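You operate a simulated robot arm through the tools that you are given. There is no shell and no other tool. Be economical: measure what you need, move in short steps, check, and stop when the job is done.

You are at the controls of a simulated robot arm. One attempt, no reset.

## Task
Swap the red basket for the black one and brew by its print.
Fine: red basket into the rack; set heat and minutes, press BREW once, wait for READY; spout stays back; leave the tea maker on.
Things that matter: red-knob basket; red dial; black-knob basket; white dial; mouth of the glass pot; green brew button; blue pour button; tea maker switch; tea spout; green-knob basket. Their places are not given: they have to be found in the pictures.

It is judged by the outcome, as a careful person would: the job done as asked, and still so three seconds after it is handed in. It fails if anything else is knocked over, pushed out of place, dropped, spilled or broken.

## Robot
A 6-joint arm with a two-finger parallel gripper, fixed in place. Base frame: the origin is at the foot of the arm, x ahead of it, y to its left, z up; the work surface is at about z = 0.004. Readings come in m, rad, newtons and seconds.
With the tool pointing down near the work surface it reaches from about 0.14 to 0.58 m from the base axis. Its first joint turns from -1.152 to 1.152 rad. Payload 2.1 kg.
The TCP is the grasp point between the finger pads, 0.03 m short of the fingertips. In the tool frame z runs along the fingers and y along their closing line. Largest opening 0.094 m; finger width 0.028, thickness 0.01; the body of the gripper, 0.05 by 0.096 m, starts 0.055 m behind the TCP.
Orientation is that of the tool frame in the base frame, as a unit quaternion [x, y, z, w]. With the fingers straight down and closing along the base's y, the tool's x points along the base's -x, its y along +y and its z along -z.

## Interface
- The arm moves only by the tool step_arm. Its argument "motion" is a list of rows, each an object of numbers (a shift or turn left out is 0, a gripper value left out holds the last): "hand": the gripper command, from -1 (fully open) to 1 (shut), values between in proportion; "tx", "ty", "tz": the shift along the tool's x, y, z in m; "ax", "ay", "az": the turn, a rotation vector about the tool's x, y, z in rad. In form: [{"hand": .., "tx": .., "ty": .., "tz": .., "ax": .., "ay": .., "az": ..}, ...]. A call has 1 to 12 rows; each row is the pose to reach, as a shift and turn from the pose commanded when the call began, along the tool's axes at that moment. Rows are played at 5 a second. More than 0.05 m and 0.15 rad between two rows, or a gripper value outside its range, and nothing of the call is played. A pose out of reach is approached as far as the arm can. The call stops where the force on the tool passes 90 N (or 10 N more than at its start, if that is more) or the arm is blocked; 0.2 s more then pass. Each finger travels about 0.072 m/s and halts on what it meets, pressing with about 29 N; the grip force reading is that of the motor and also rises with nothing between the fingers. The clock runs only during rows and for 0.2 s after the last one: add rows that repeat a pose to give the fingers time. The reply holds the time, the measured pose of the TCP, the force on the tool along the base axes, the opening and the grip force, in the units named above and with some noise, and new pictures: "views" is both (left out), scene, wrist or none.
- Cameras (640 x 400 px; columns grow to the right, rows downward): "scene" is fixed at [0.0384, -0.3548, 0.5015]; the picture's right is [0.91, -0.41, 0.00], its down [-0.20, -0.46, -0.87] and it looks along [0.35, 0.79, -0.50] (base axes); focal length 253 px, centre (320, 200). "wrist" rides on the gripper at [0.076, 0.014, -0.103] in the tool frame; the picture's right is [-0.18, 0.98, 0.00], its down [-0.75, -0.14, -0.64] and it looks along [-0.63, -0.12, 0.77] (tool axes); focal length 243 px, centre (320, 200).
- point_at(camera, pixels): for up to 12 pixels [column, row] of the newest picture of that camera ("zoom" is the newest enlarged one), the place [x, y, z] in the base frame of the surface seen there, good to about 0.002 m, but the place of the scene camera against the robot may be out by one fixed shift of up to 0.012 m in any direction. The clock stands still meanwhile.
- enlarge(camera, box): a new picture of the part [left, top, right, bottom] of that camera's present view, enlarged. The clock stands still meanwhile.
- sign_off(): hands the job in; it is judged then, once.

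Work in short steps. Measure before you move; look again where a grasp or a placing could have gone wrong, and mend it. You have 80 turns and 170 pictures in all, those below and enlarged ones among them. Open the gripper and draw the arm clear of the work before you hand the job in, unless the task says otherwise; then end with one line.

The tools are called after "Call:" as name(argument=value, ...) on one line, values as JSON. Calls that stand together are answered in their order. step_arm: Moves the arm, as the interface text tells. Its arguments: {"type":"object","properties":{"motion":{"type":"array","items":{"type":"object","properties":{"hand":{"type":"number"},"tx":{"type":"number"},"ty":{"type":"number"},"tz":{"type":"number"},"ax":{"type":"number"},"ay":{"type":"number"},"az":{"type":"number"}}}},"views":{"type":"string","enum":["both","scene","wrist","none"]}},"required":["motion"]} The other tools are called the same way: point_at (camera, pixels) gives the place of the surface under pixels of a picture; enlarge (camera, box) takes an enlarged picture of a part of a camera's view; sign_off () hands the job in.

At the start:

```text
time: 0.0
tcp_pos: [0.2372, 0.1879, 0.3935]
orientation: [0.0, 1.0, 0.0, 0.001]
ft_force: [0.5, 0.4, -0.5]
gripper_width: 0.0939
grip_force: 0.1
```

scene: 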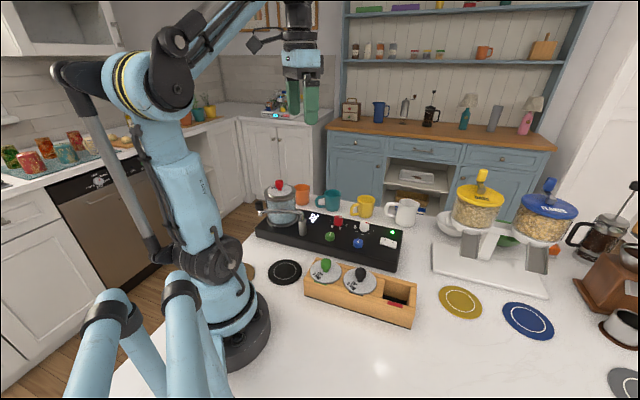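
wrist: 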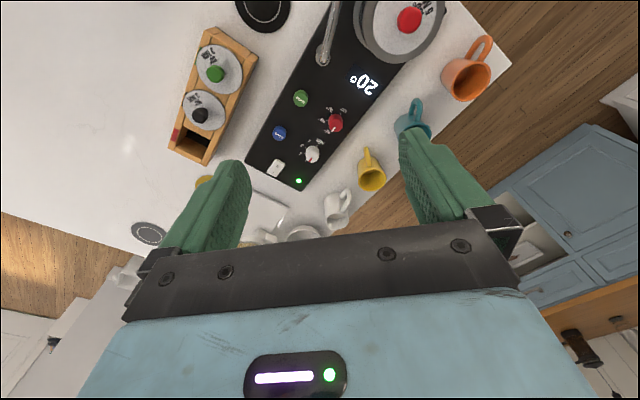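

The scene shows the tea maker with the red basket in the glass pot at left (280,200), and the rack with green and black baskets and one free slot. I enlarge the key areas.

Call:
enlarge(camera="scene", box=[240, 170, 420, 330])

Call:
enlarge(camera="wrist", box=[160, 0, 480, 200])

Call:
enlarge(camera="wrist", box=[160, 20, 270, 170])

Call:
point_at(camera="wrist", pixels=[[409, 19], [214, 74], [200, 115], [190, 142], [301, 98], [279, 133], [336, 123], [312, 154], [277, 167], [323, 55], [440, 30], [370, 30]])

```text
2.50 times, centred on (330, 250) of scene
```

zoom: 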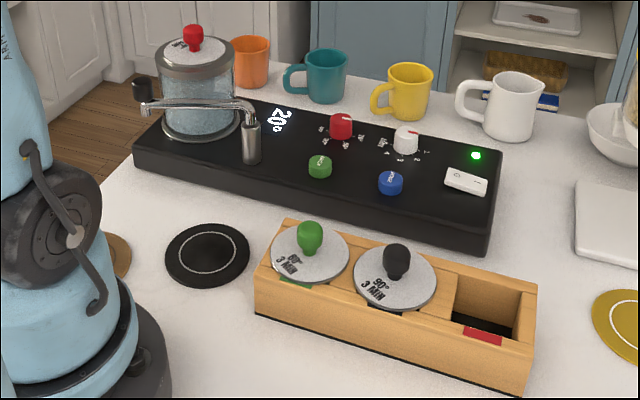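

```text
2.00 times, centred on (320, 100) of wrist
```

zoom: 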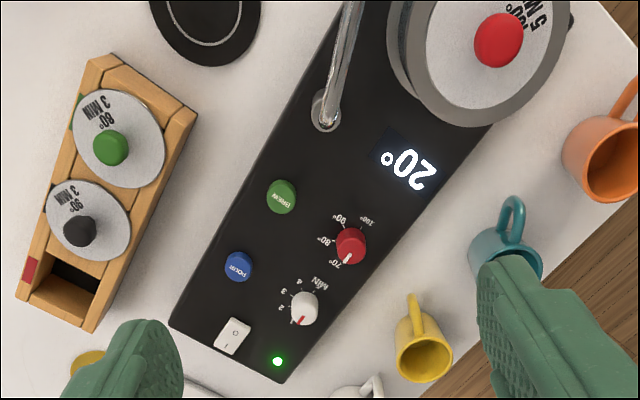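

```text
2.67 times, centred on (215, 95) of wrist
```

zoom: 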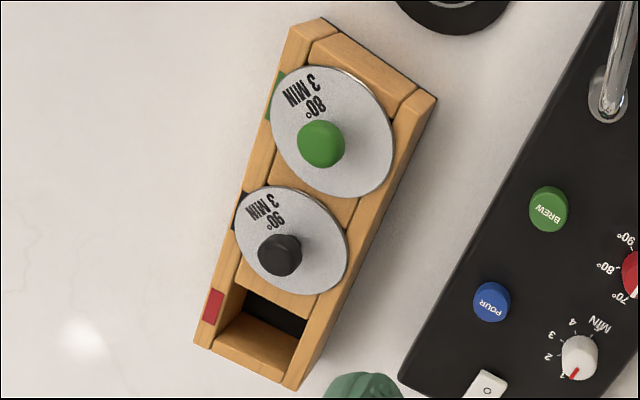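

```text
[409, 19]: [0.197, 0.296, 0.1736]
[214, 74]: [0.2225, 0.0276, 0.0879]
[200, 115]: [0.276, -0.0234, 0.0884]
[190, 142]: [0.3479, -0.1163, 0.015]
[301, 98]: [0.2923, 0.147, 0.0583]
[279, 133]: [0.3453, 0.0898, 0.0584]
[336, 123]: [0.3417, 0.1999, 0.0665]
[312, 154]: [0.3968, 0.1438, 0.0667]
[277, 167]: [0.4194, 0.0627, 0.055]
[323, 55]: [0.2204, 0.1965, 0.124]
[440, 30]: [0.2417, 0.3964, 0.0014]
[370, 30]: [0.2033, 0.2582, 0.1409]
```

Black basket prints 90°, 3 MIN; dials are at 70° and 1. I turn the tool 45° to line up with the machine and draw back for a clear look at the pot.

Call:
step_arm(motion=[{"hand": -1, "tx": 0.018, "ty": 0.005, "az": -0.131}, {"tx": 0.036, "ty": 0.01, "az": -0.262}, {"tx": 0.054, "ty": 0.015, "az": -0.393}, {"tx": 0.072, "ty": 0.02, "az": -0.524}, {"tx": 0.09, "ty": 0.025, "az": -0.655}, {"tx": 0.107, "ty": 0.03, "az": -0.785}, {"tx": 0.107, "ty": 0.03, "az": -0.785}], views="wrist")

```text
time: 1.6
tcp_pos: [0.1307, 0.2191, 0.3936]
orientation: [-0.383, 0.924, 0.0, 0.001]
ft_force: [0.0, -1.1, 0.5]
gripper_width: 0.0936
grip_force: 0.0
```

wrist: 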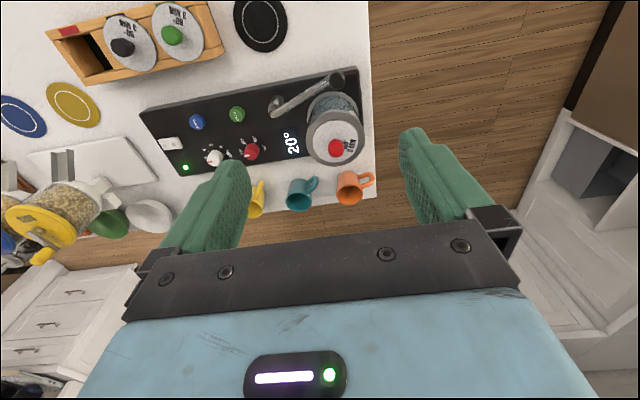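

The whole machine, pot (332,138) and rack are in view. I enlarge and measure.

Call:
enlarge(camera="wrist", box=[140, 60, 380, 210])

Call:
point_at(camera="wrist", pixels=[[335, 147], [350, 150], [320, 150], [333, 160], [334, 123], [360, 140], [308, 140], [335, 80], [300, 97], [274, 106], [172, 35], [122, 47]])

Call:
point_at(camera="wrist", pixels=[[79, 38], [106, 68], [113, 80], [82, 82], [60, 40], [100, 40], [85, 62], [155, 25], [188, 30], [107, 50], [140, 50], [70, 30]])

```text
2.67 times, centred on (260, 135) of wrist
```

zoom: 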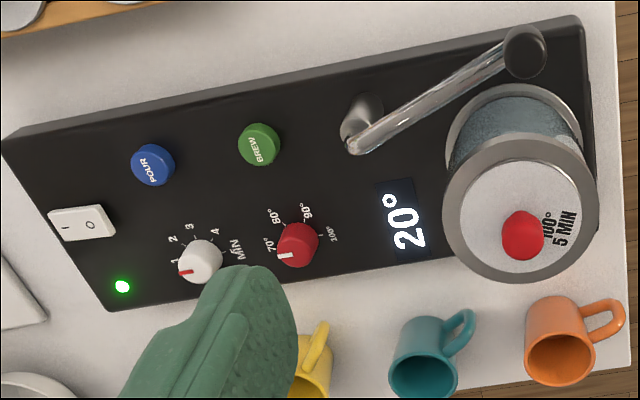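

```text
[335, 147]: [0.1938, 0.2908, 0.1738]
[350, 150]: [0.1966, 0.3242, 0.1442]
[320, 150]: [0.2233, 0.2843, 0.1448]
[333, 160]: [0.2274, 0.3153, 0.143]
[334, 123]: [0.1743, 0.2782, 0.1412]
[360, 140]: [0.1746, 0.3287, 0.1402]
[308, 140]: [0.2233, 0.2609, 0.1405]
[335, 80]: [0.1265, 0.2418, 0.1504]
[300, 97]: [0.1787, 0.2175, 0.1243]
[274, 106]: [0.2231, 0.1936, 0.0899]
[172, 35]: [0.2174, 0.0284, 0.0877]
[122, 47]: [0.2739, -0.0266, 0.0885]
```

```text
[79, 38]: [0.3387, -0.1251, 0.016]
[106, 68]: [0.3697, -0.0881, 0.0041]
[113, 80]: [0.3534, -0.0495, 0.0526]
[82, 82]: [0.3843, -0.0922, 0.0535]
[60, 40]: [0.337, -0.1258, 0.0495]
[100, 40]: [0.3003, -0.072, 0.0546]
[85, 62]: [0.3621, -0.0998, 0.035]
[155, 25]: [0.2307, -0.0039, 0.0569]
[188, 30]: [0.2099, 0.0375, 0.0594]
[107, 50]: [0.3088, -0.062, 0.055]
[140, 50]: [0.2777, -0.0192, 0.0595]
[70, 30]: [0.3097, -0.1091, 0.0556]
```

Red knob top is about (0.196, 0.294, 0.174), lid at z≈0.144. I move above the knob at z≈0.23 with the fingers half open.

Call:
step_arm(motion=[{"hand": 0, "tx": -0.025, "ty": 0.002, "tz": 0.03}, {"tx": -0.05, "ty": 0.003, "tz": 0.06}, {"tx": -0.075, "ty": 0.005, "tz": 0.09}, {"tx": -0.09, "ty": 0.006, "tz": 0.12}, {"tx": -0.1005, "ty": 0.007, "tz": 0.15}, {"tx": -0.1005, "ty": 0.007, "tz": 0.16}, {"tx": -0.1005, "ty": 0.007, "tz": 0.16}])

```text
time: 3.2
tcp_pos: [0.1975, 0.2939, 0.2315]
orientation: [-0.382, 0.924, 0.001, 0.001]
ft_force: [-0.7, 0.5, -0.3]
gripper_width: 0.0471
grip_force: 0.1
```

scene: 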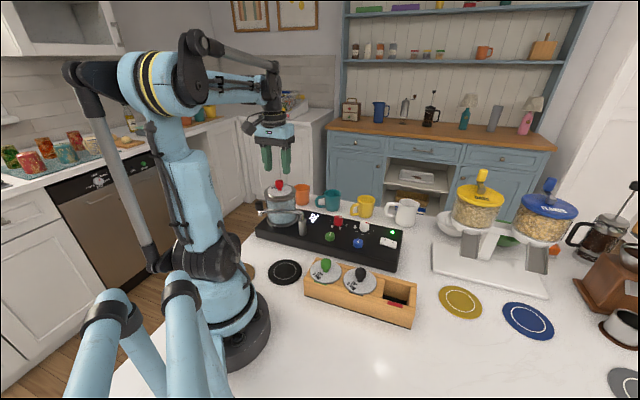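
wrist: 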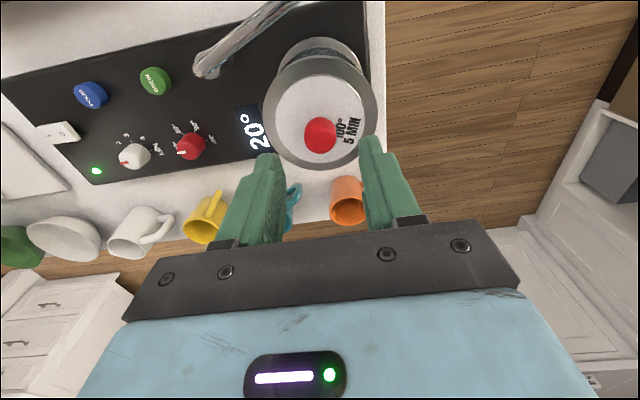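

Measuring knob edges and rim for exact centring.

Call:
point_at(camera="wrist", pixels=[[306, 133], [334, 133], [320, 121], [320, 135], [320, 150], [268, 105], [374, 105], [320, 165], [320, 62], [298, 160], [345, 160]])

Call:
enlarge(camera="wrist", box=[220, 20, 420, 180])

```text
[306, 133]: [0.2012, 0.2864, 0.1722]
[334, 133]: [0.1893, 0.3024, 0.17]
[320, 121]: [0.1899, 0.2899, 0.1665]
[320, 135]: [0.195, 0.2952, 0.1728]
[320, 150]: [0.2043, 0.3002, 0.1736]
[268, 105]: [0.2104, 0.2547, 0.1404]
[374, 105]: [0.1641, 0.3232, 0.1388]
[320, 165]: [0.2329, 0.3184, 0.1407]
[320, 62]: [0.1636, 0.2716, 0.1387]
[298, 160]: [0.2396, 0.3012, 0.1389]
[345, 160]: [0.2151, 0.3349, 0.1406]
```

```text
2.50 times, centred on (320, 100) of wrist
```

zoom: 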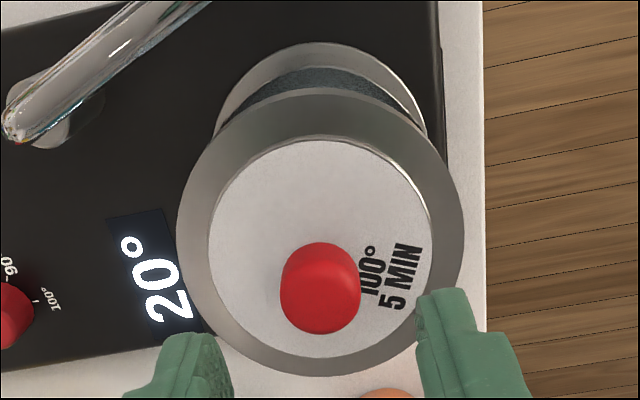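

Rim fit gives the pot centre (0.198, 0.296). Descend to TCP z 0.178 (fingertips 4 mm above lid) and close.

Call:
step_arm(motion=[{"tx": -0.0018, "ty": 0.001, "tz": 0.02}, {"tx": -0.0018, "ty": 0.001, "tz": 0.04}, {"tx": -0.0018, "ty": 0.001, "tz": 0.0535}, {"hand": -0.0, "tx": -0.0018, "ty": 0.001, "tz": 0.0535}, {"hand": 1, "tx": -0.0018, "ty": 0.001, "tz": 0.0535}, {"hand": 1, "tx": -0.0018, "ty": 0.001, "tz": 0.0535}, {"hand": 1, "tx": -0.0018, "ty": 0.001, "tz": 0.0535}])

```text
time: 4.8
tcp_pos: [0.1969, 0.2948, 0.1772]
orientation: [-0.383, 0.924, 0.0, 0.001]
ft_force: [0.5, -0.1, -0.3]
gripper_width: 0.0229
grip_force: 29.1
```

scene: 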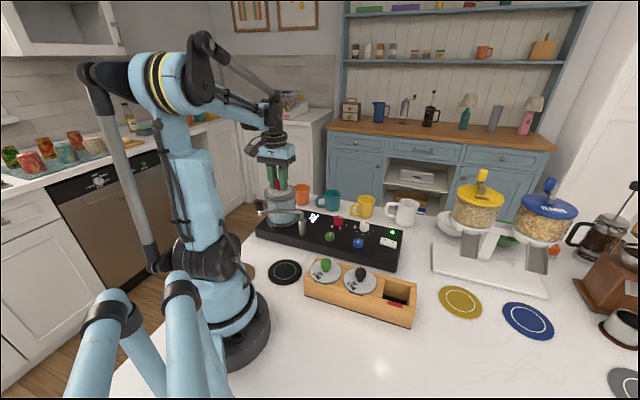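
wrist: 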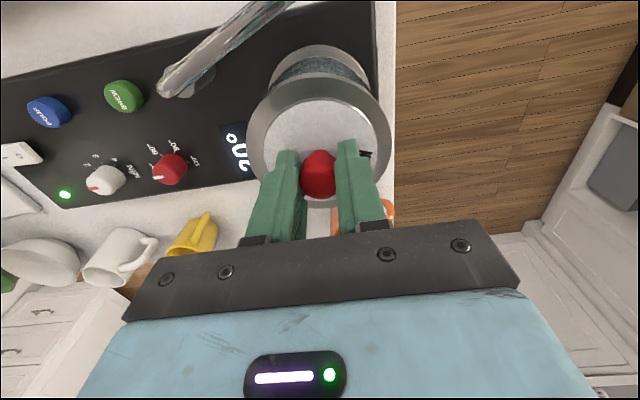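

Knob gripped at 0.0229 m. Lift straight up slowly.

Call:
step_arm(motion=[{"tz": -0.01}, {"tz": -0.02}, {"tz": -0.035}, {"tz": -0.05}, {"tz": -0.07}, {"tz": -0.09}, {"tz": -0.11}, {"tz": -0.13}, {"tz": -0.13}])

Call:
enlarge(camera="scene", box=[220, 110, 360, 230])

```text
time: 6.8
tcp_pos: [0.197, 0.2956, 0.3092]
orientation: [-0.382, 0.924, 0.0, 0.001]
ft_force: [0.0, 0.0, -1.0]
gripper_width: 0.0
grip_force: 29.2
```

scene: 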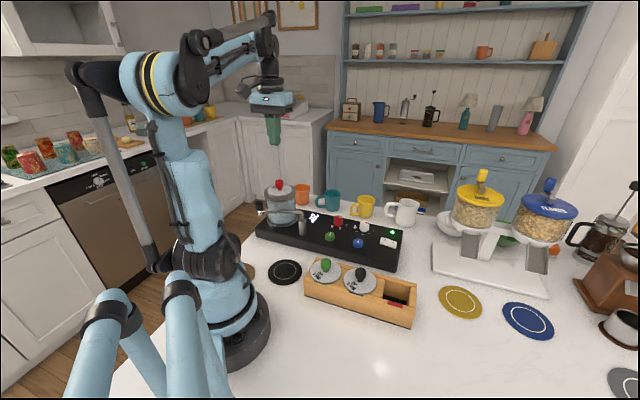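
wrist: 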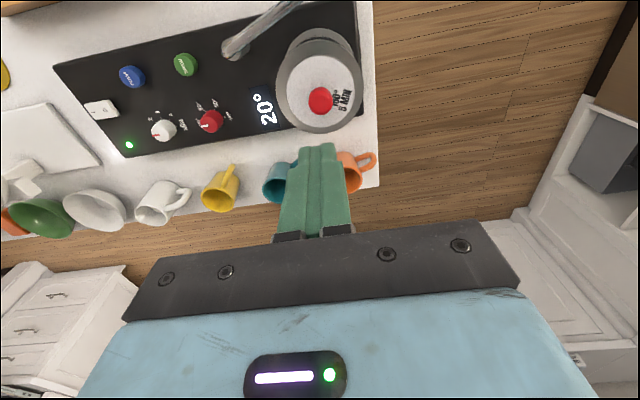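

```text
3.33 times, centred on (290, 170) of scene
```

zoom: 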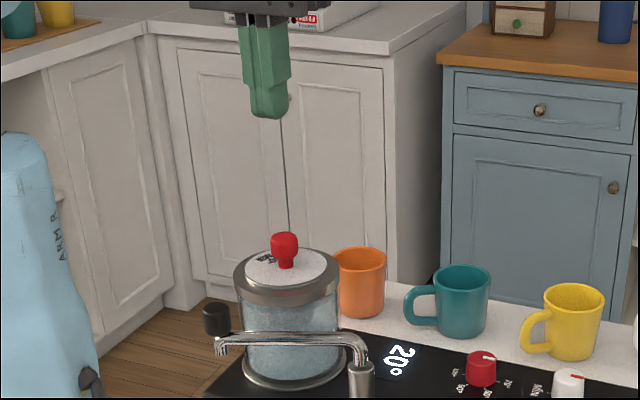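

The grip slipped off; the basket is still seated. I look closer at the knob shape and heights before a second try.

Call:
enlarge(camera="scene", box=[255, 170, 311, 205])

Call:
point_at(camera="zoom", pixels=[[283, 120], [283, 145], [283, 170], [283, 188], [283, 205], [283, 220], [283, 235], [255, 140], [312, 140], [200, 200], [370, 200]])

Call:
enlarge(camera="wrist", box=[270, 40, 370, 140])

Call:
point_at(camera="wrist", pixels=[[320, 80], [305, 105], [335, 85], [320, 100]])

```text
11.43 times, centred on (283, 188) of scene
```

zoom: 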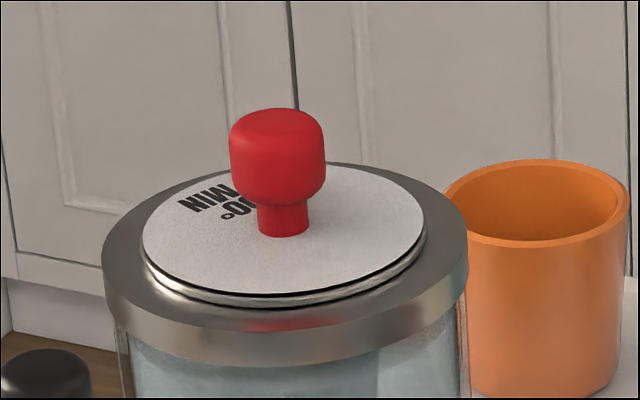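

```text
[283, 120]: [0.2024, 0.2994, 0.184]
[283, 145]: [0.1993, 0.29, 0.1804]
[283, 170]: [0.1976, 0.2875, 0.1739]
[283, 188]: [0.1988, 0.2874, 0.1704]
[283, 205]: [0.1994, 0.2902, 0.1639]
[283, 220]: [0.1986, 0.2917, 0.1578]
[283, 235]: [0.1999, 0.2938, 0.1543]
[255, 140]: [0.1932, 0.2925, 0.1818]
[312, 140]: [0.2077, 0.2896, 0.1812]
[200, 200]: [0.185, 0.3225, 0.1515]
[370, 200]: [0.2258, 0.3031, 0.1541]
```

```text
4.00 times, centred on (320, 90) of wrist
```

zoom: 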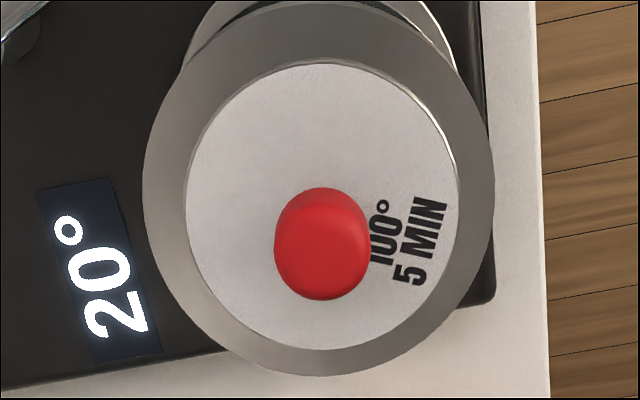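

```text
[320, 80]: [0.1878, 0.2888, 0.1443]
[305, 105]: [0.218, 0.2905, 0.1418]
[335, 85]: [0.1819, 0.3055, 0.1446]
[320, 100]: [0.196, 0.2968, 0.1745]
```

Knob is a straight head (z≈0.159–0.174) on a thinner stem; wrist-based lid z is 0.144. I open, go down to TCP z 0.1755, grip, and lift just 10 mm slowly.

Call:
step_arm(motion=[{"hand": 0, "tx": -0.0005, "tz": 0.03}, {"tx": -0.0005, "tz": 0.06}, {"tx": -0.0005, "tz": 0.09}, {"tx": -0.0005, "tz": 0.115}, {"tx": -0.0005, "tz": 0.13}, {"tx": -0.0005, "tz": 0.1335}, {"tx": -0.0005, "tz": 0.1335}, {"hand": 1, "tx": -0.0005, "tz": 0.1335}, {"hand": 1, "tx": -0.0005, "tz": 0.1335}, {"hand": 1, "tx": -0.0005, "tz": 0.1335}, {"hand": 1, "tx": -0.0005, "tz": 0.1335}], views="none")

Call:
step_arm(motion=[{"tz": -0.001}, {"tz": -0.002}, {"tz": -0.003}, {"tz": -0.004}, {"tz": -0.005}, {"tz": -0.006}, {"tz": -0.007}, {"tz": -0.008}], views="wrist")

```text
time: 9.2
tcp_pos: [0.1987, 0.2972, 0.1772]
orientation: [-0.383, 0.924, 0.0, 0.002]
ft_force: [0.0, 0.3, 0.3]
gripper_width: 0.023
grip_force: 28.9
```

```text
time: 11.0
tcp_pos: [0.1978, 0.2983, 0.184]
orientation: [-0.383, 0.924, 0.001, 0.0]
ft_force: [0.7, -0.1, -0.2]
gripper_width: 0.023
grip_force: 29.5
```

wrist: 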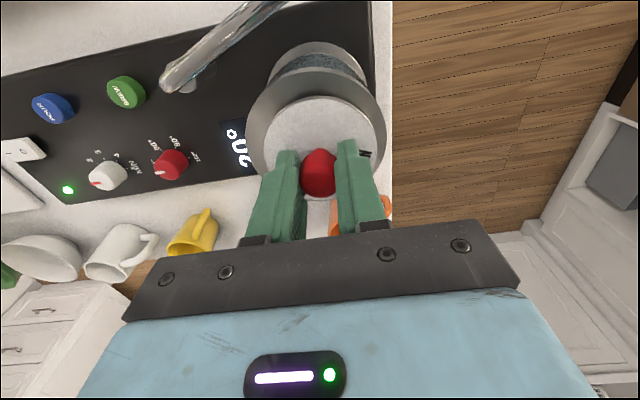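

Still gripped at z 0.184; check whether the lid rose with it.

Call:
point_at(camera="wrist", pixels=[[300, 120], [320, 120], [350, 120], [318, 155], [258, 130], [320, 92]])

Call:
enlarge(camera="scene", box=[245, 160, 315, 220])

```text
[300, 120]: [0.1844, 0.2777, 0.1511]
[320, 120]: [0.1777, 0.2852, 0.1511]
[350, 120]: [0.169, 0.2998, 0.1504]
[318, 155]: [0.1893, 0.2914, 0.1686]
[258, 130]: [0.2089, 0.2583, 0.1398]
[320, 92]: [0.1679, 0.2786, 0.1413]
```

```text
6.67 times, centred on (280, 190) of scene
```

zoom: 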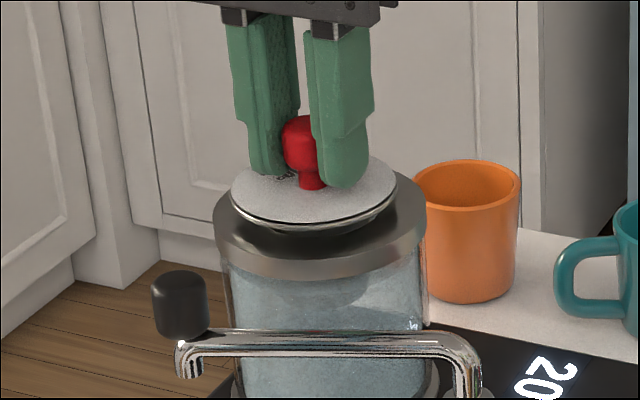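

The lid rose 7 mm with the gripper, so slow lifting holds. Continue gently.

Call:
step_arm(motion=[{"tz": -0.001}, {"tz": -0.003}, {"tz": -0.005}, {"tz": -0.007}, {"tz": -0.009}, {"tz": -0.012}, {"tz": -0.015}, {"tz": -0.018}, {"tz": -0.021}, {"tz": -0.024}, {"tz": -0.026}, {"tz": -0.027}], views="none")

Call:
enlarge(camera="scene", box=[245, 150, 315, 220])

```text
time: 13.6
tcp_pos: [0.1989, 0.2967, 0.2099]
orientation: [-0.382, 0.924, 0.0, 0.001]
ft_force: [-0.3, -0.3, -0.6]
gripper_width: 0.0225
grip_force: 28.5
```

```text
5.71 times, centred on (280, 185) of scene
```

zoom: 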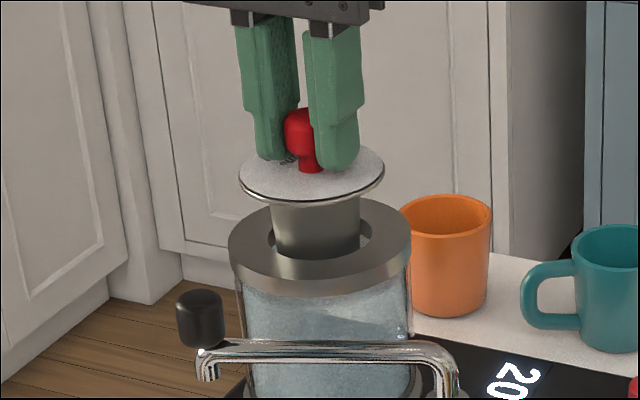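

The basket is coming out cleanly. Continue lifting.

Call:
step_arm(motion=[{"tz": -0.002}, {"tz": -0.005}, {"tz": -0.009}, {"tz": -0.014}, {"tz": -0.019}, {"tz": -0.025}, {"tz": -0.031}, {"tz": -0.037}, {"tz": -0.043}, {"tz": -0.049}, {"tz": -0.054}, {"tz": -0.056}], views="wrist")

Call:
enlarge(camera="scene", box=[235, 120, 335, 220])

```text
time: 16.2
tcp_pos: [0.1977, 0.2949, 0.2664]
orientation: [-0.382, 0.924, 0.0, 0.001]
ft_force: [-0.1, 0.0, -1.3]
gripper_width: 0.0225
grip_force: 29.0
```

wrist: 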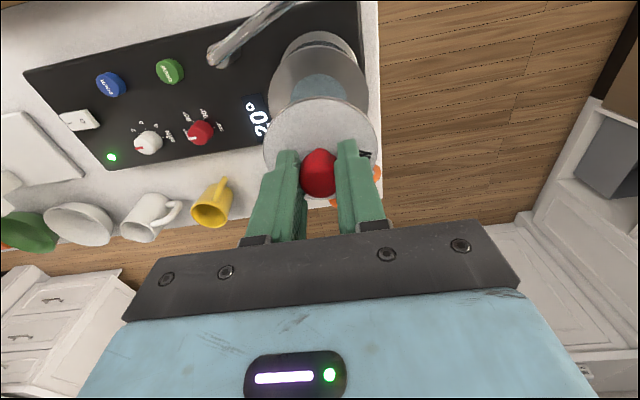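

```text
4.00 times, centred on (285, 170) of scene
```

zoom: 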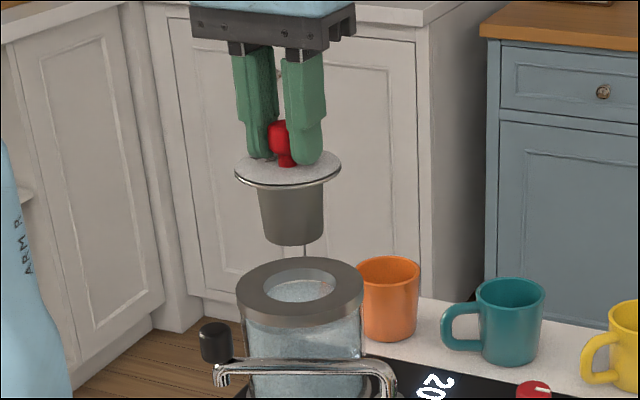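

Basket out; hole is visible. I measure the hole and basket bottom, then carry it slowly toward the rack.

Call:
point_at(camera="zoom", pixels=[[290, 240], [290, 180], [283, 125], [300, 290], [267, 290], [337, 290], [300, 272], [300, 306]])

Call:
step_arm(motion=[{"tx": 0.003, "ty": -0.007, "tz": -0.003}, {"tx": 0.008, "ty": -0.018, "tz": -0.006}, {"tx": 0.016, "ty": -0.034, "tz": -0.01}, {"tx": 0.024, "ty": -0.05, "tz": -0.01}, {"tx": 0.032, "ty": -0.068, "tz": -0.01}, {"tx": 0.041, "ty": -0.086, "tz": -0.01}, {"tx": 0.05, "ty": -0.104, "tz": -0.01}, {"tx": 0.058, "ty": -0.122, "tz": -0.01}, {"tx": 0.067, "ty": -0.14, "tz": -0.01}, {"tx": 0.076, "ty": -0.158, "tz": -0.01}, {"tx": 0.083, "ty": -0.172, "tz": -0.01}, {"tx": 0.086, "ty": -0.179, "tz": -0.01}], views="none")

Call:
step_arm(motion=[{"tx": 0.003, "ty": -0.007}, {"tx": 0.008, "ty": -0.018}, {"tx": 0.016, "ty": -0.034}, {"tx": 0.024, "ty": -0.05}, {"tx": 0.032, "ty": -0.068}, {"tx": 0.041, "ty": -0.086}, {"tx": 0.05, "ty": -0.104}, {"tx": 0.058, "ty": -0.122}, {"tx": 0.067, "ty": -0.14}, {"tx": 0.076, "ty": -0.158}, {"tx": 0.083, "ty": -0.172}, {"tx": 0.086, "ty": -0.179}])

```text
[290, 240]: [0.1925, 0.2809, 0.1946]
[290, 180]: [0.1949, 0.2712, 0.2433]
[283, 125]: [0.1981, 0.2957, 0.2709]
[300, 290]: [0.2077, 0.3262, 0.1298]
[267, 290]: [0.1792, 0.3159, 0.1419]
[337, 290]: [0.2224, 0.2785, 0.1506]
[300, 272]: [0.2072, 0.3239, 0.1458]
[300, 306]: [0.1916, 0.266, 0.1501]
```

```text
time: 18.8
tcp_pos: [0.2626, 0.1096, 0.2777]
orientation: [-0.383, 0.924, 0.0, 0.001]
ft_force: [-0.1, 0.5, -0.5]
gripper_width: 0.023
grip_force: 29.1
```

```text
time: 21.4
tcp_pos: [0.329, -0.0801, 0.278]
orientation: [-0.383, 0.924, 0.0, 0.001]
ft_force: [-0.4, 0.3, -0.9]
gripper_width: 0.0227
grip_force: 28.5
```

scene: 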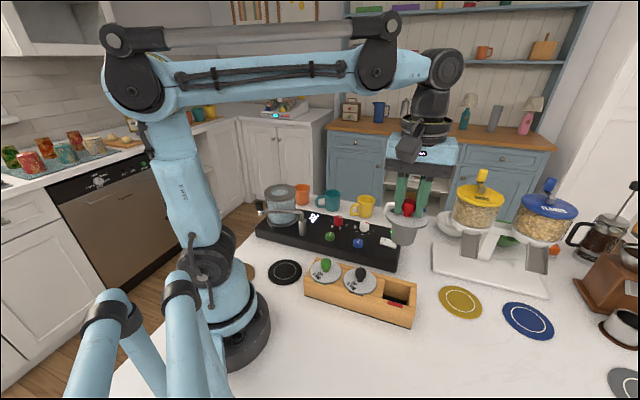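
wrist: 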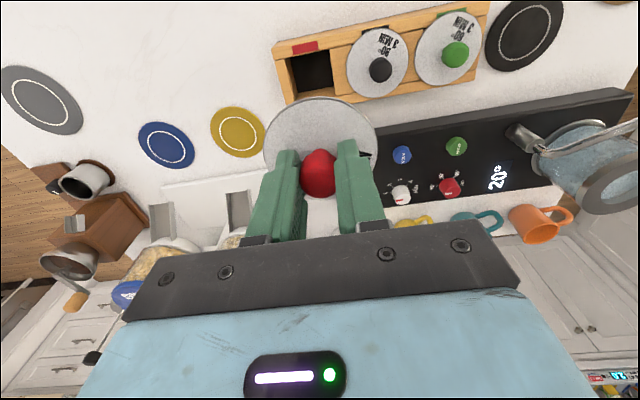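

Slot is visible at (311,72). Enlarge and measure its edges.

Call:
enlarge(camera="wrist", box=[260, 0, 500, 150])

Call:
point_at(camera="zoom", pixels=[[60, 158], [88, 262], [192, 235], [182, 125], [68, 160], [192, 130], [50, 150], [225, 225], [36, 120], [70, 275], [322, 183], [520, 145]])

```text
2.67 times, centred on (380, 75) of wrist
```

zoom: 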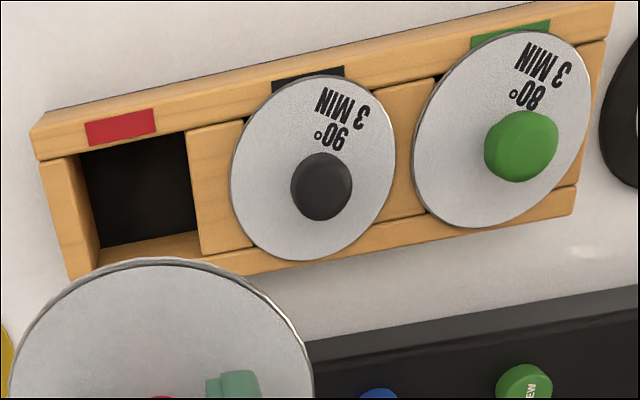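

```text
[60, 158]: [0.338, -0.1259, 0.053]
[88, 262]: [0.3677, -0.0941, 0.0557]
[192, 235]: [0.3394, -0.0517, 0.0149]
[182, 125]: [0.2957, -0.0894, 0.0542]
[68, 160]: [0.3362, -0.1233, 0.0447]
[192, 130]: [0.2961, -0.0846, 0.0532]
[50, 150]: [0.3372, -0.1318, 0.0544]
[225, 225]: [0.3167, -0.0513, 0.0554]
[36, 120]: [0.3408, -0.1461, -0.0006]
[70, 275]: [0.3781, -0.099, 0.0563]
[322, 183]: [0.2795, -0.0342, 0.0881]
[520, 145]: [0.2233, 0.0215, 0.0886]
```

A few more corner points for the slot.

Call:
point_at(camera="zoom", pixels=[[76, 162], [74, 158], [82, 148], [184, 125], [190, 136], [203, 250], [200, 256], [200, 262], [102, 272], [94, 266], [80, 200], [195, 190]])

Call:
enlarge(camera="wrist", box=[270, 35, 350, 110])

```text
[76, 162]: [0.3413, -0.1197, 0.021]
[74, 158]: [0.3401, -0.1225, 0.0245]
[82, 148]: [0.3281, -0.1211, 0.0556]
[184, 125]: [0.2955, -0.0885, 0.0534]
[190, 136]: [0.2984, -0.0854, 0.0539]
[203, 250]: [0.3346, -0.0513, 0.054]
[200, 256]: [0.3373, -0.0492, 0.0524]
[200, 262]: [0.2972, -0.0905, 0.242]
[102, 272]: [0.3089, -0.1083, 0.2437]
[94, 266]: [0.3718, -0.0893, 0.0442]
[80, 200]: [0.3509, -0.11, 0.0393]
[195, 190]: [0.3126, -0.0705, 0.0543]
```

```text
5.33 times, centred on (310, 72) of wrist
```

zoom: 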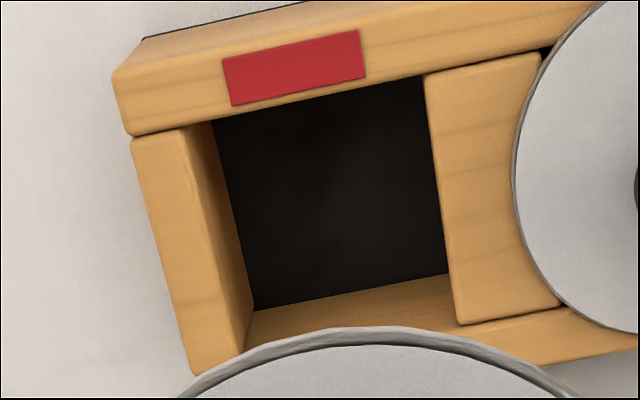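

Call:
point_at(camera="zoom", pixels=[[178, 138], [200, 220], [228, 340], [190, 122], [420, 72], [432, 90], [445, 200], [462, 315], [456, 332], [470, 328], [300, 97]])

```text
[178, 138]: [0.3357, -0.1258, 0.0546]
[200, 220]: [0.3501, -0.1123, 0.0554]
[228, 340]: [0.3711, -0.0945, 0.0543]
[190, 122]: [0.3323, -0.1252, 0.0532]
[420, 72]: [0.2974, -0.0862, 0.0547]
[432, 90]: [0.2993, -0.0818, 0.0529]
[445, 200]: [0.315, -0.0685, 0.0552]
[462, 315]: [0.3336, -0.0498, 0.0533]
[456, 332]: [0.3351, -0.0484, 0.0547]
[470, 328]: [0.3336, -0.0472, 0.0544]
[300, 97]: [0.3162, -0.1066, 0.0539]
```

Slot centre computes to (0.334, −0.087), 57×53 mm, top z 0.054. I shift over it and go down until the basket bottom is just above the rack.

Call:
step_arm(motion=[{"tx": 0.0008, "ty": -0.004}, {"tx": 0.0016, "ty": -0.0087, "tz": 0.005}, {"tx": 0.0016, "ty": -0.0087, "tz": 0.015}, {"tx": 0.0016, "ty": -0.0087, "tz": 0.028}, {"tx": 0.0016, "ty": -0.0087, "tz": 0.041}, {"tx": 0.0016, "ty": -0.0087, "tz": 0.054}, {"tx": 0.0016, "ty": -0.0087, "tz": 0.067}, {"tx": 0.0016, "ty": -0.0087, "tz": 0.08}, {"tx": 0.0016, "ty": -0.0087, "tz": 0.093}, {"tx": 0.0016, "ty": -0.0087, "tz": 0.106}, {"tx": 0.0016, "ty": -0.0087, "tz": 0.116}, {"tx": 0.0016, "ty": -0.0087, "tz": 0.12}], views="wrist")

Call:
enlarge(camera="scene", box=[330, 210, 450, 330])

```text
time: 24.0
tcp_pos: [0.3344, -0.0844, 0.1567]
orientation: [-0.383, 0.924, 0.0, 0.0]
ft_force: [-0.2, -0.2, -0.5]
gripper_width: 0.0223
grip_force: 29.1
```

wrist: 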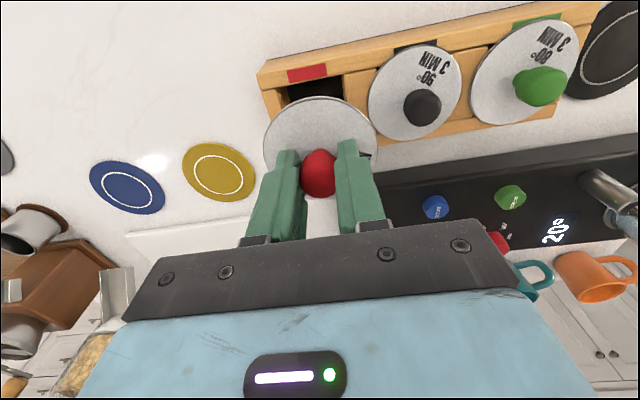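

```text
3.33 times, centred on (390, 270) of scene
```

zoom: 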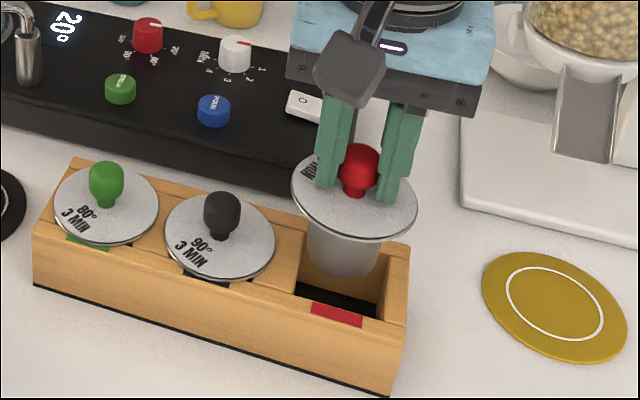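

The basket is centred over the slot. Continue down slowly into it.

Call:
step_arm(motion=[{"tz": 0.004}, {"ty": -0.001, "tz": 0.01}, {"ty": -0.001, "tz": 0.016}, {"ty": -0.001, "tz": 0.022}, {"ty": -0.001, "tz": 0.028}, {"ty": -0.001, "tz": 0.034}, {"ty": -0.001, "tz": 0.04}, {"ty": -0.001, "tz": 0.046}, {"ty": -0.001, "tz": 0.05}, {"ty": -0.001, "tz": 0.053}], views="wrist")

Call:
enlarge(camera="scene", box=[330, 210, 450, 330])

```text
time: 26.2
tcp_pos: [0.334, -0.0865, 0.1054]
orientation: [-0.383, 0.924, 0.0, 0.0]
ft_force: [0.6, 0.4, -0.2]
gripper_width: 0.0223
grip_force: 29.4
```

wrist: 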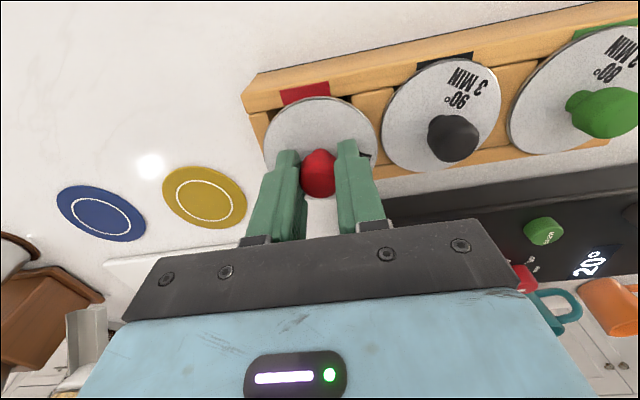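

```text
3.33 times, centred on (390, 270) of scene
```

zoom: 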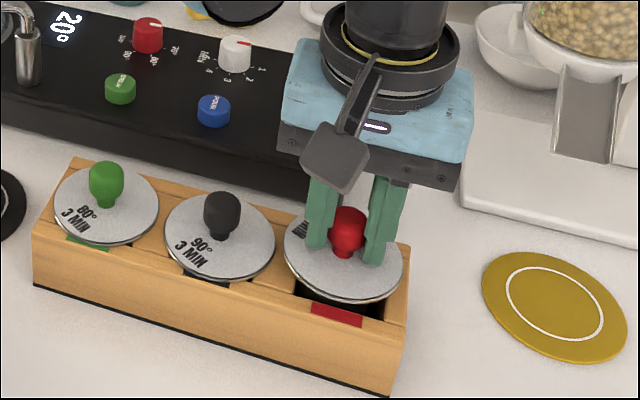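

Check the lid height left before it seats.

Call:
point_at(camera="wrist", pixels=[[300, 115], [330, 108], [360, 125], [415, 90], [440, 75], [320, 155], [285, 97], [321, 99]])

```text
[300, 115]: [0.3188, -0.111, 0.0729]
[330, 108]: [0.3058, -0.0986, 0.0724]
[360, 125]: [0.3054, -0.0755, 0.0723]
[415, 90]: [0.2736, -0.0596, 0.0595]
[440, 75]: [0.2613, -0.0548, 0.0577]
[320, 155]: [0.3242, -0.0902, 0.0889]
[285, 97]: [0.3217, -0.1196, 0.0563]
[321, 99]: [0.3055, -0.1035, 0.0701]
```

Lid is at 0.0725, seat at 0.0592: 13 mm to go. Lower slowly with 2 mm correction toward the near rail.

Call:
step_arm(motion=[{"tx": 0.002, "tz": 0.002}, {"tx": 0.002, "tz": 0.005}, {"tx": 0.002, "tz": 0.008}, {"tx": 0.002, "tz": 0.011}, {"tx": 0.002, "tz": 0.0125}, {"tx": 0.002, "tz": 0.0125}, {"tx": 0.002, "tz": 0.0125}], views="wrist")

Call:
enlarge(camera="scene", box=[330, 210, 450, 330])

Call:
point_at(camera="wrist", pixels=[[300, 115], [330, 108], [360, 125]])

```text
time: 27.8
tcp_pos: [0.334, -0.0875, 0.0918]
orientation: [-0.382, 0.924, 0.0, 0.001]
ft_force: [0.6, 0.5, 0.0]
gripper_width: 0.0227
grip_force: 28.8
```

wrist: 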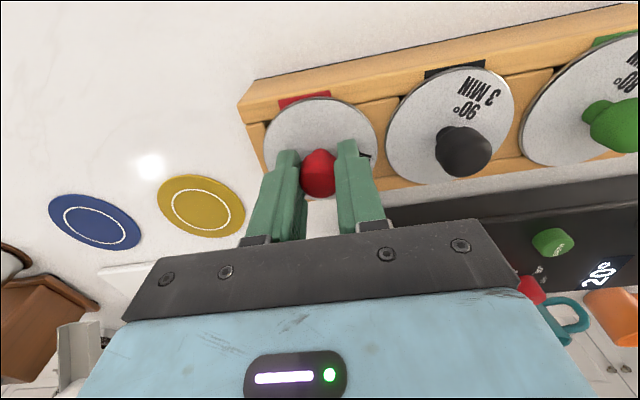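

```text
3.33 times, centred on (390, 270) of scene
```

zoom: 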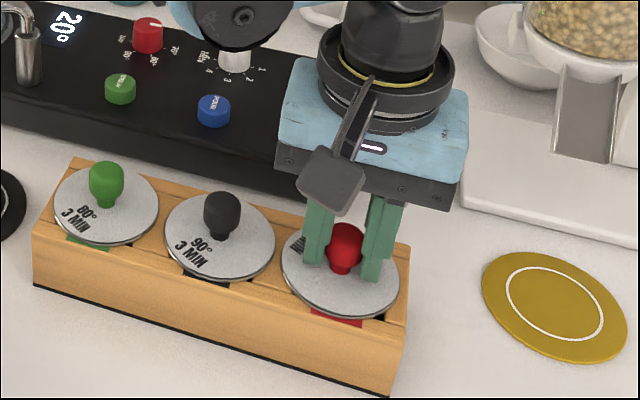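

```text
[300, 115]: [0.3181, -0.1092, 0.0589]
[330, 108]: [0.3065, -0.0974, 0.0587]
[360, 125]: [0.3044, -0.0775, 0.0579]
```

Seated at 0.0587. Open to about 47 mm, then rise straight up.

Call:
step_arm(motion=[{"hand": 0}, {"hand": 0}, {"hand": 0, "tz": -0.01}, {"hand": 0, "tz": -0.03}, {"hand": 0, "tz": -0.05}, {"hand": 0, "tz": -0.08}, {"hand": 0, "tz": -0.11}, {"hand": 0, "tz": -0.11}])

Call:
enlarge(camera="scene", box=[290, 210, 440, 330])

```text
time: 29.6
tcp_pos: [0.3323, -0.0867, 0.2019]
orientation: [-0.382, 0.924, 0.0, 0.0]
ft_force: [0.0, -0.7, -0.5]
gripper_width: 0.047
grip_force: 0.1
```

scene: 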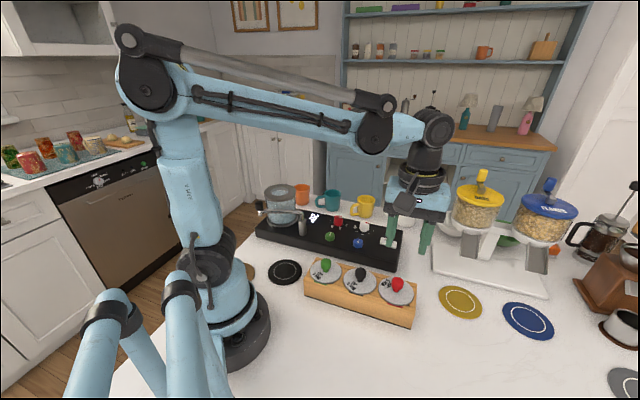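
wrist: 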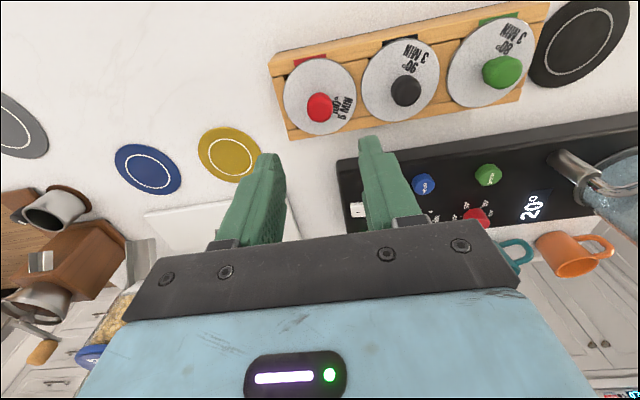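

```text
3.33 times, centred on (365, 270) of scene
```

zoom: 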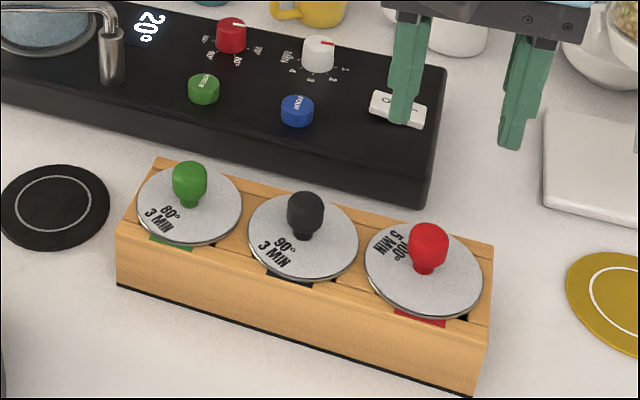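

Red is in the rack. Now measure the black knob (406,90), with the red one as a reference for bias.

Call:
point_at(camera="wrist", pixels=[[320, 105], [320, 98], [320, 115], [406, 89], [406, 81], [407, 98], [391, 85], [420, 95], [380, 60], [363, 75], [438, 75], [400, 118]])

```text
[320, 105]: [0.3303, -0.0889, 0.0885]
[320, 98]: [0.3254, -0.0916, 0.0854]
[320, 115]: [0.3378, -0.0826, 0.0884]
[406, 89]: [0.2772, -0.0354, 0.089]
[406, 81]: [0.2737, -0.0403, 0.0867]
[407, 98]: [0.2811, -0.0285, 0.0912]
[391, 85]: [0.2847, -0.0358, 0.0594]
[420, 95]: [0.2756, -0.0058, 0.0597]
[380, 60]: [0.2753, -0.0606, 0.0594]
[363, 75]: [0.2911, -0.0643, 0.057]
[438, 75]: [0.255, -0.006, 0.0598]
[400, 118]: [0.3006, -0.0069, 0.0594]
```

Black basket centre ≈ (0.2777, −0.032). Move over it and go down to TCP z 0.0925.

Call:
step_arm(motion=[{"hand": 0, "ty": 0.025}, {"ty": 0.05}, {"ty": 0.07}, {"ty": 0.0782}, {"ty": 0.0782, "tz": 0.02}, {"ty": 0.0782, "tz": 0.04}, {"ty": 0.0782, "tz": 0.055}, {"ty": 0.0782, "tz": 0.06}, {"ty": 0.0782, "tz": 0.06}])

Call:
enlarge(camera="wrist", box=[220, 50, 420, 210])

```text
time: 31.6
tcp_pos: [0.2791, -0.0318, 0.1418]
orientation: [-0.383, 0.924, 0.0, 0.001]
ft_force: [-0.4, -0.9, 0.0]
gripper_width: 0.0469
grip_force: 0.0
```

scene: 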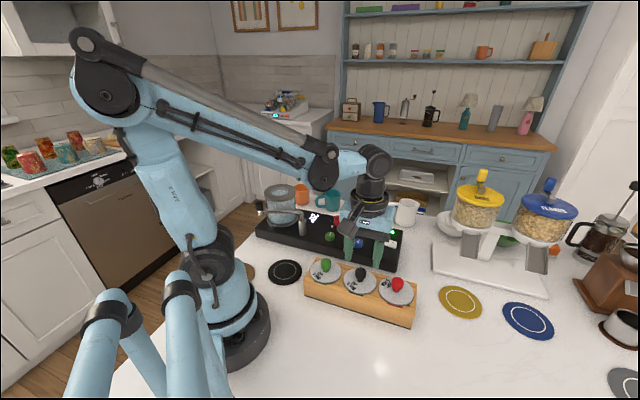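
wrist: 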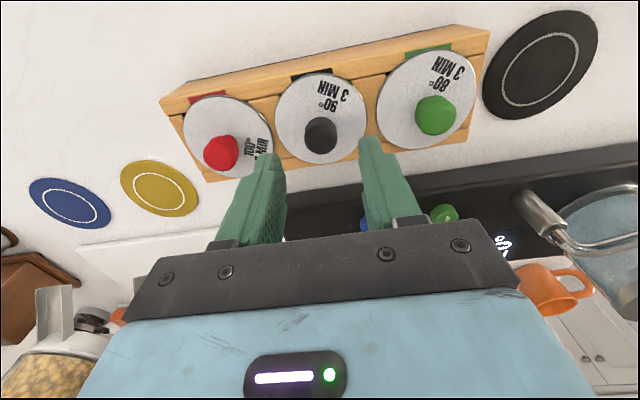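

```text
2.50 times, centred on (320, 130) of wrist
```

zoom: 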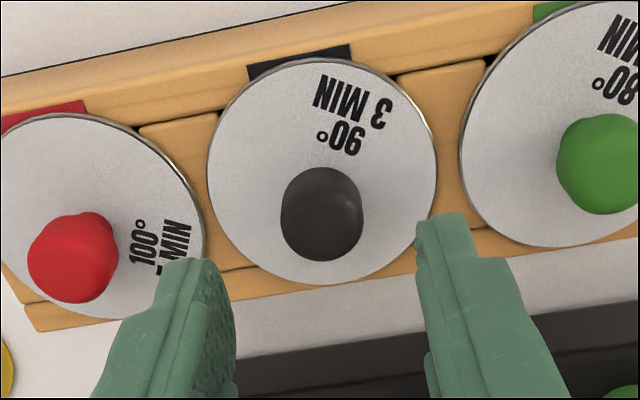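

Centred between the fingers. Descend to z 0.0925 and grip.

Call:
step_arm(motion=[{"tz": 0.015}, {"tz": 0.03}, {"tz": 0.042}, {"tz": 0.0495}, {"tz": 0.0495}, {"hand": 1, "tz": 0.0495}, {"hand": 1, "tz": 0.0495}, {"hand": 1, "tz": 0.0495}, {"hand": 1, "tz": 0.0495}], views="wrist")

Call:
step_arm(motion=[{"tz": -0.001}, {"tz": -0.002}, {"tz": -0.003}, {"tz": -0.005}, {"tz": -0.007}, {"tz": -0.009}, {"tz": -0.012}, {"tz": -0.015}, {"tz": -0.018}, {"tz": -0.021}, {"tz": -0.023}, {"tz": -0.024}], views="wrist")

Call:
enlarge(camera="scene", box=[290, 210, 440, 330])

```text
time: 33.6
tcp_pos: [0.2786, -0.0318, 0.0924]
orientation: [-0.383, 0.924, 0.0, 0.0]
ft_force: [-0.5, -0.2, 0.2]
gripper_width: 0.0227
grip_force: 29.1
```

wrist: 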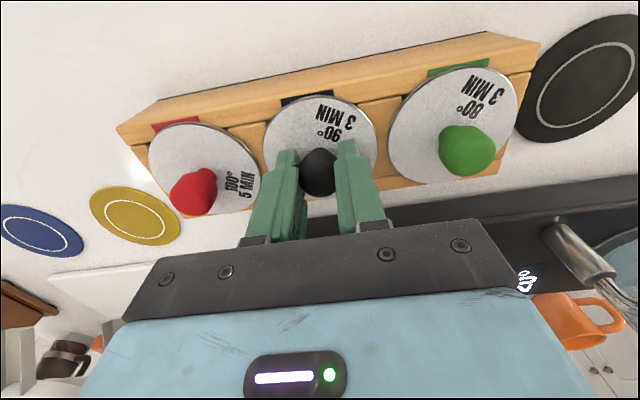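

```text
time: 36.2
tcp_pos: [0.2793, -0.0321, 0.1165]
orientation: [-0.383, 0.924, 0.0, 0.001]
ft_force: [-0.7, -0.6, -0.4]
gripper_width: 0.0226
grip_force: 28.9
```

wrist: 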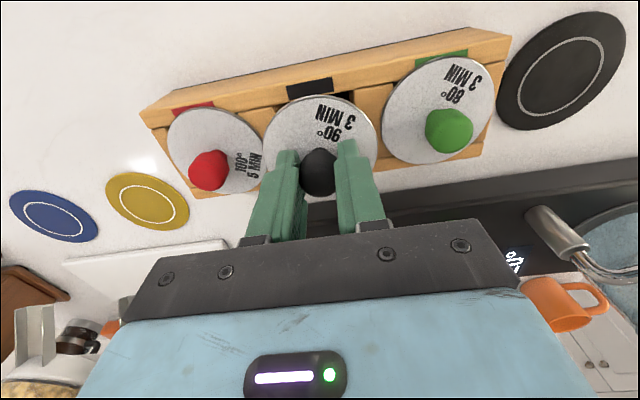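

```text
3.33 times, centred on (365, 270) of scene
```

zoom: 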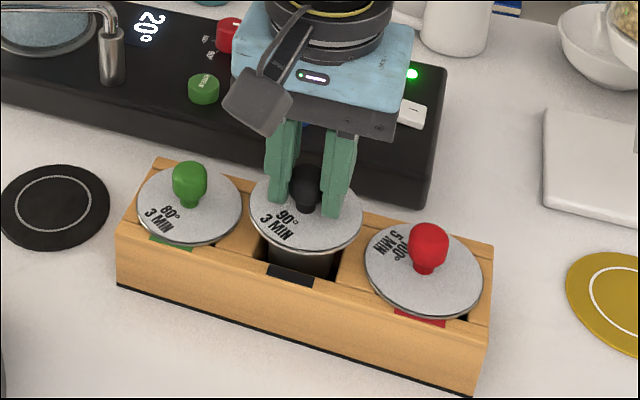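

Black basket is rising with the grip. Lift on to carrying height.

Call:
step_arm(motion=[{"tz": -0.002}, {"tz": -0.006}, {"tz": -0.012}, {"tz": -0.02}, {"tz": -0.03}, {"tz": -0.042}, {"tz": -0.055}, {"tz": -0.068}, {"tz": -0.081}, {"tz": -0.092}, {"tz": -0.1}, {"tz": -0.103}], views="none")

Call:
step_arm(motion=[{"tz": -0.003}, {"tz": -0.01}, {"tz": -0.02}, {"tz": -0.032}, {"tz": -0.044}, {"tz": -0.053}, {"tz": -0.058}, {"tz": -0.058}])

```text
time: 38.8
tcp_pos: [0.279, -0.0327, 0.2191]
orientation: [-0.382, 0.924, 0.0, 0.001]
ft_force: [-0.3, -0.3, -1.1]
gripper_width: 0.0225
grip_force: 29.0
```

```text
time: 40.6
tcp_pos: [0.2793, -0.0324, 0.2764]
orientation: [-0.384, 0.924, 0.001, 0.0]
ft_force: [0.2, 0.5, -0.9]
gripper_width: 0.0226
grip_force: 28.6
```

scene: 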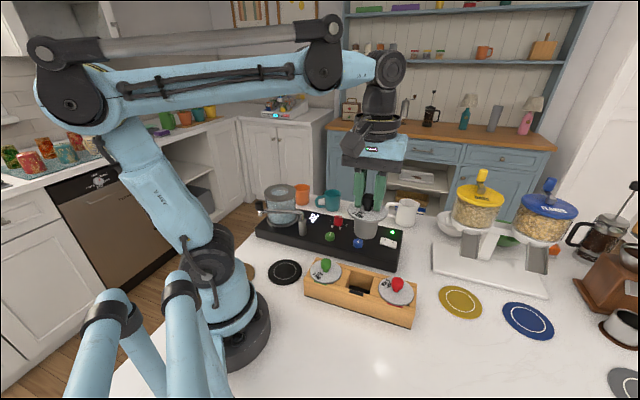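
wrist: 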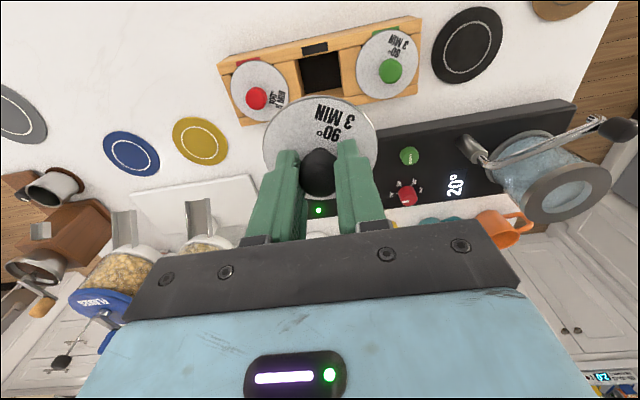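

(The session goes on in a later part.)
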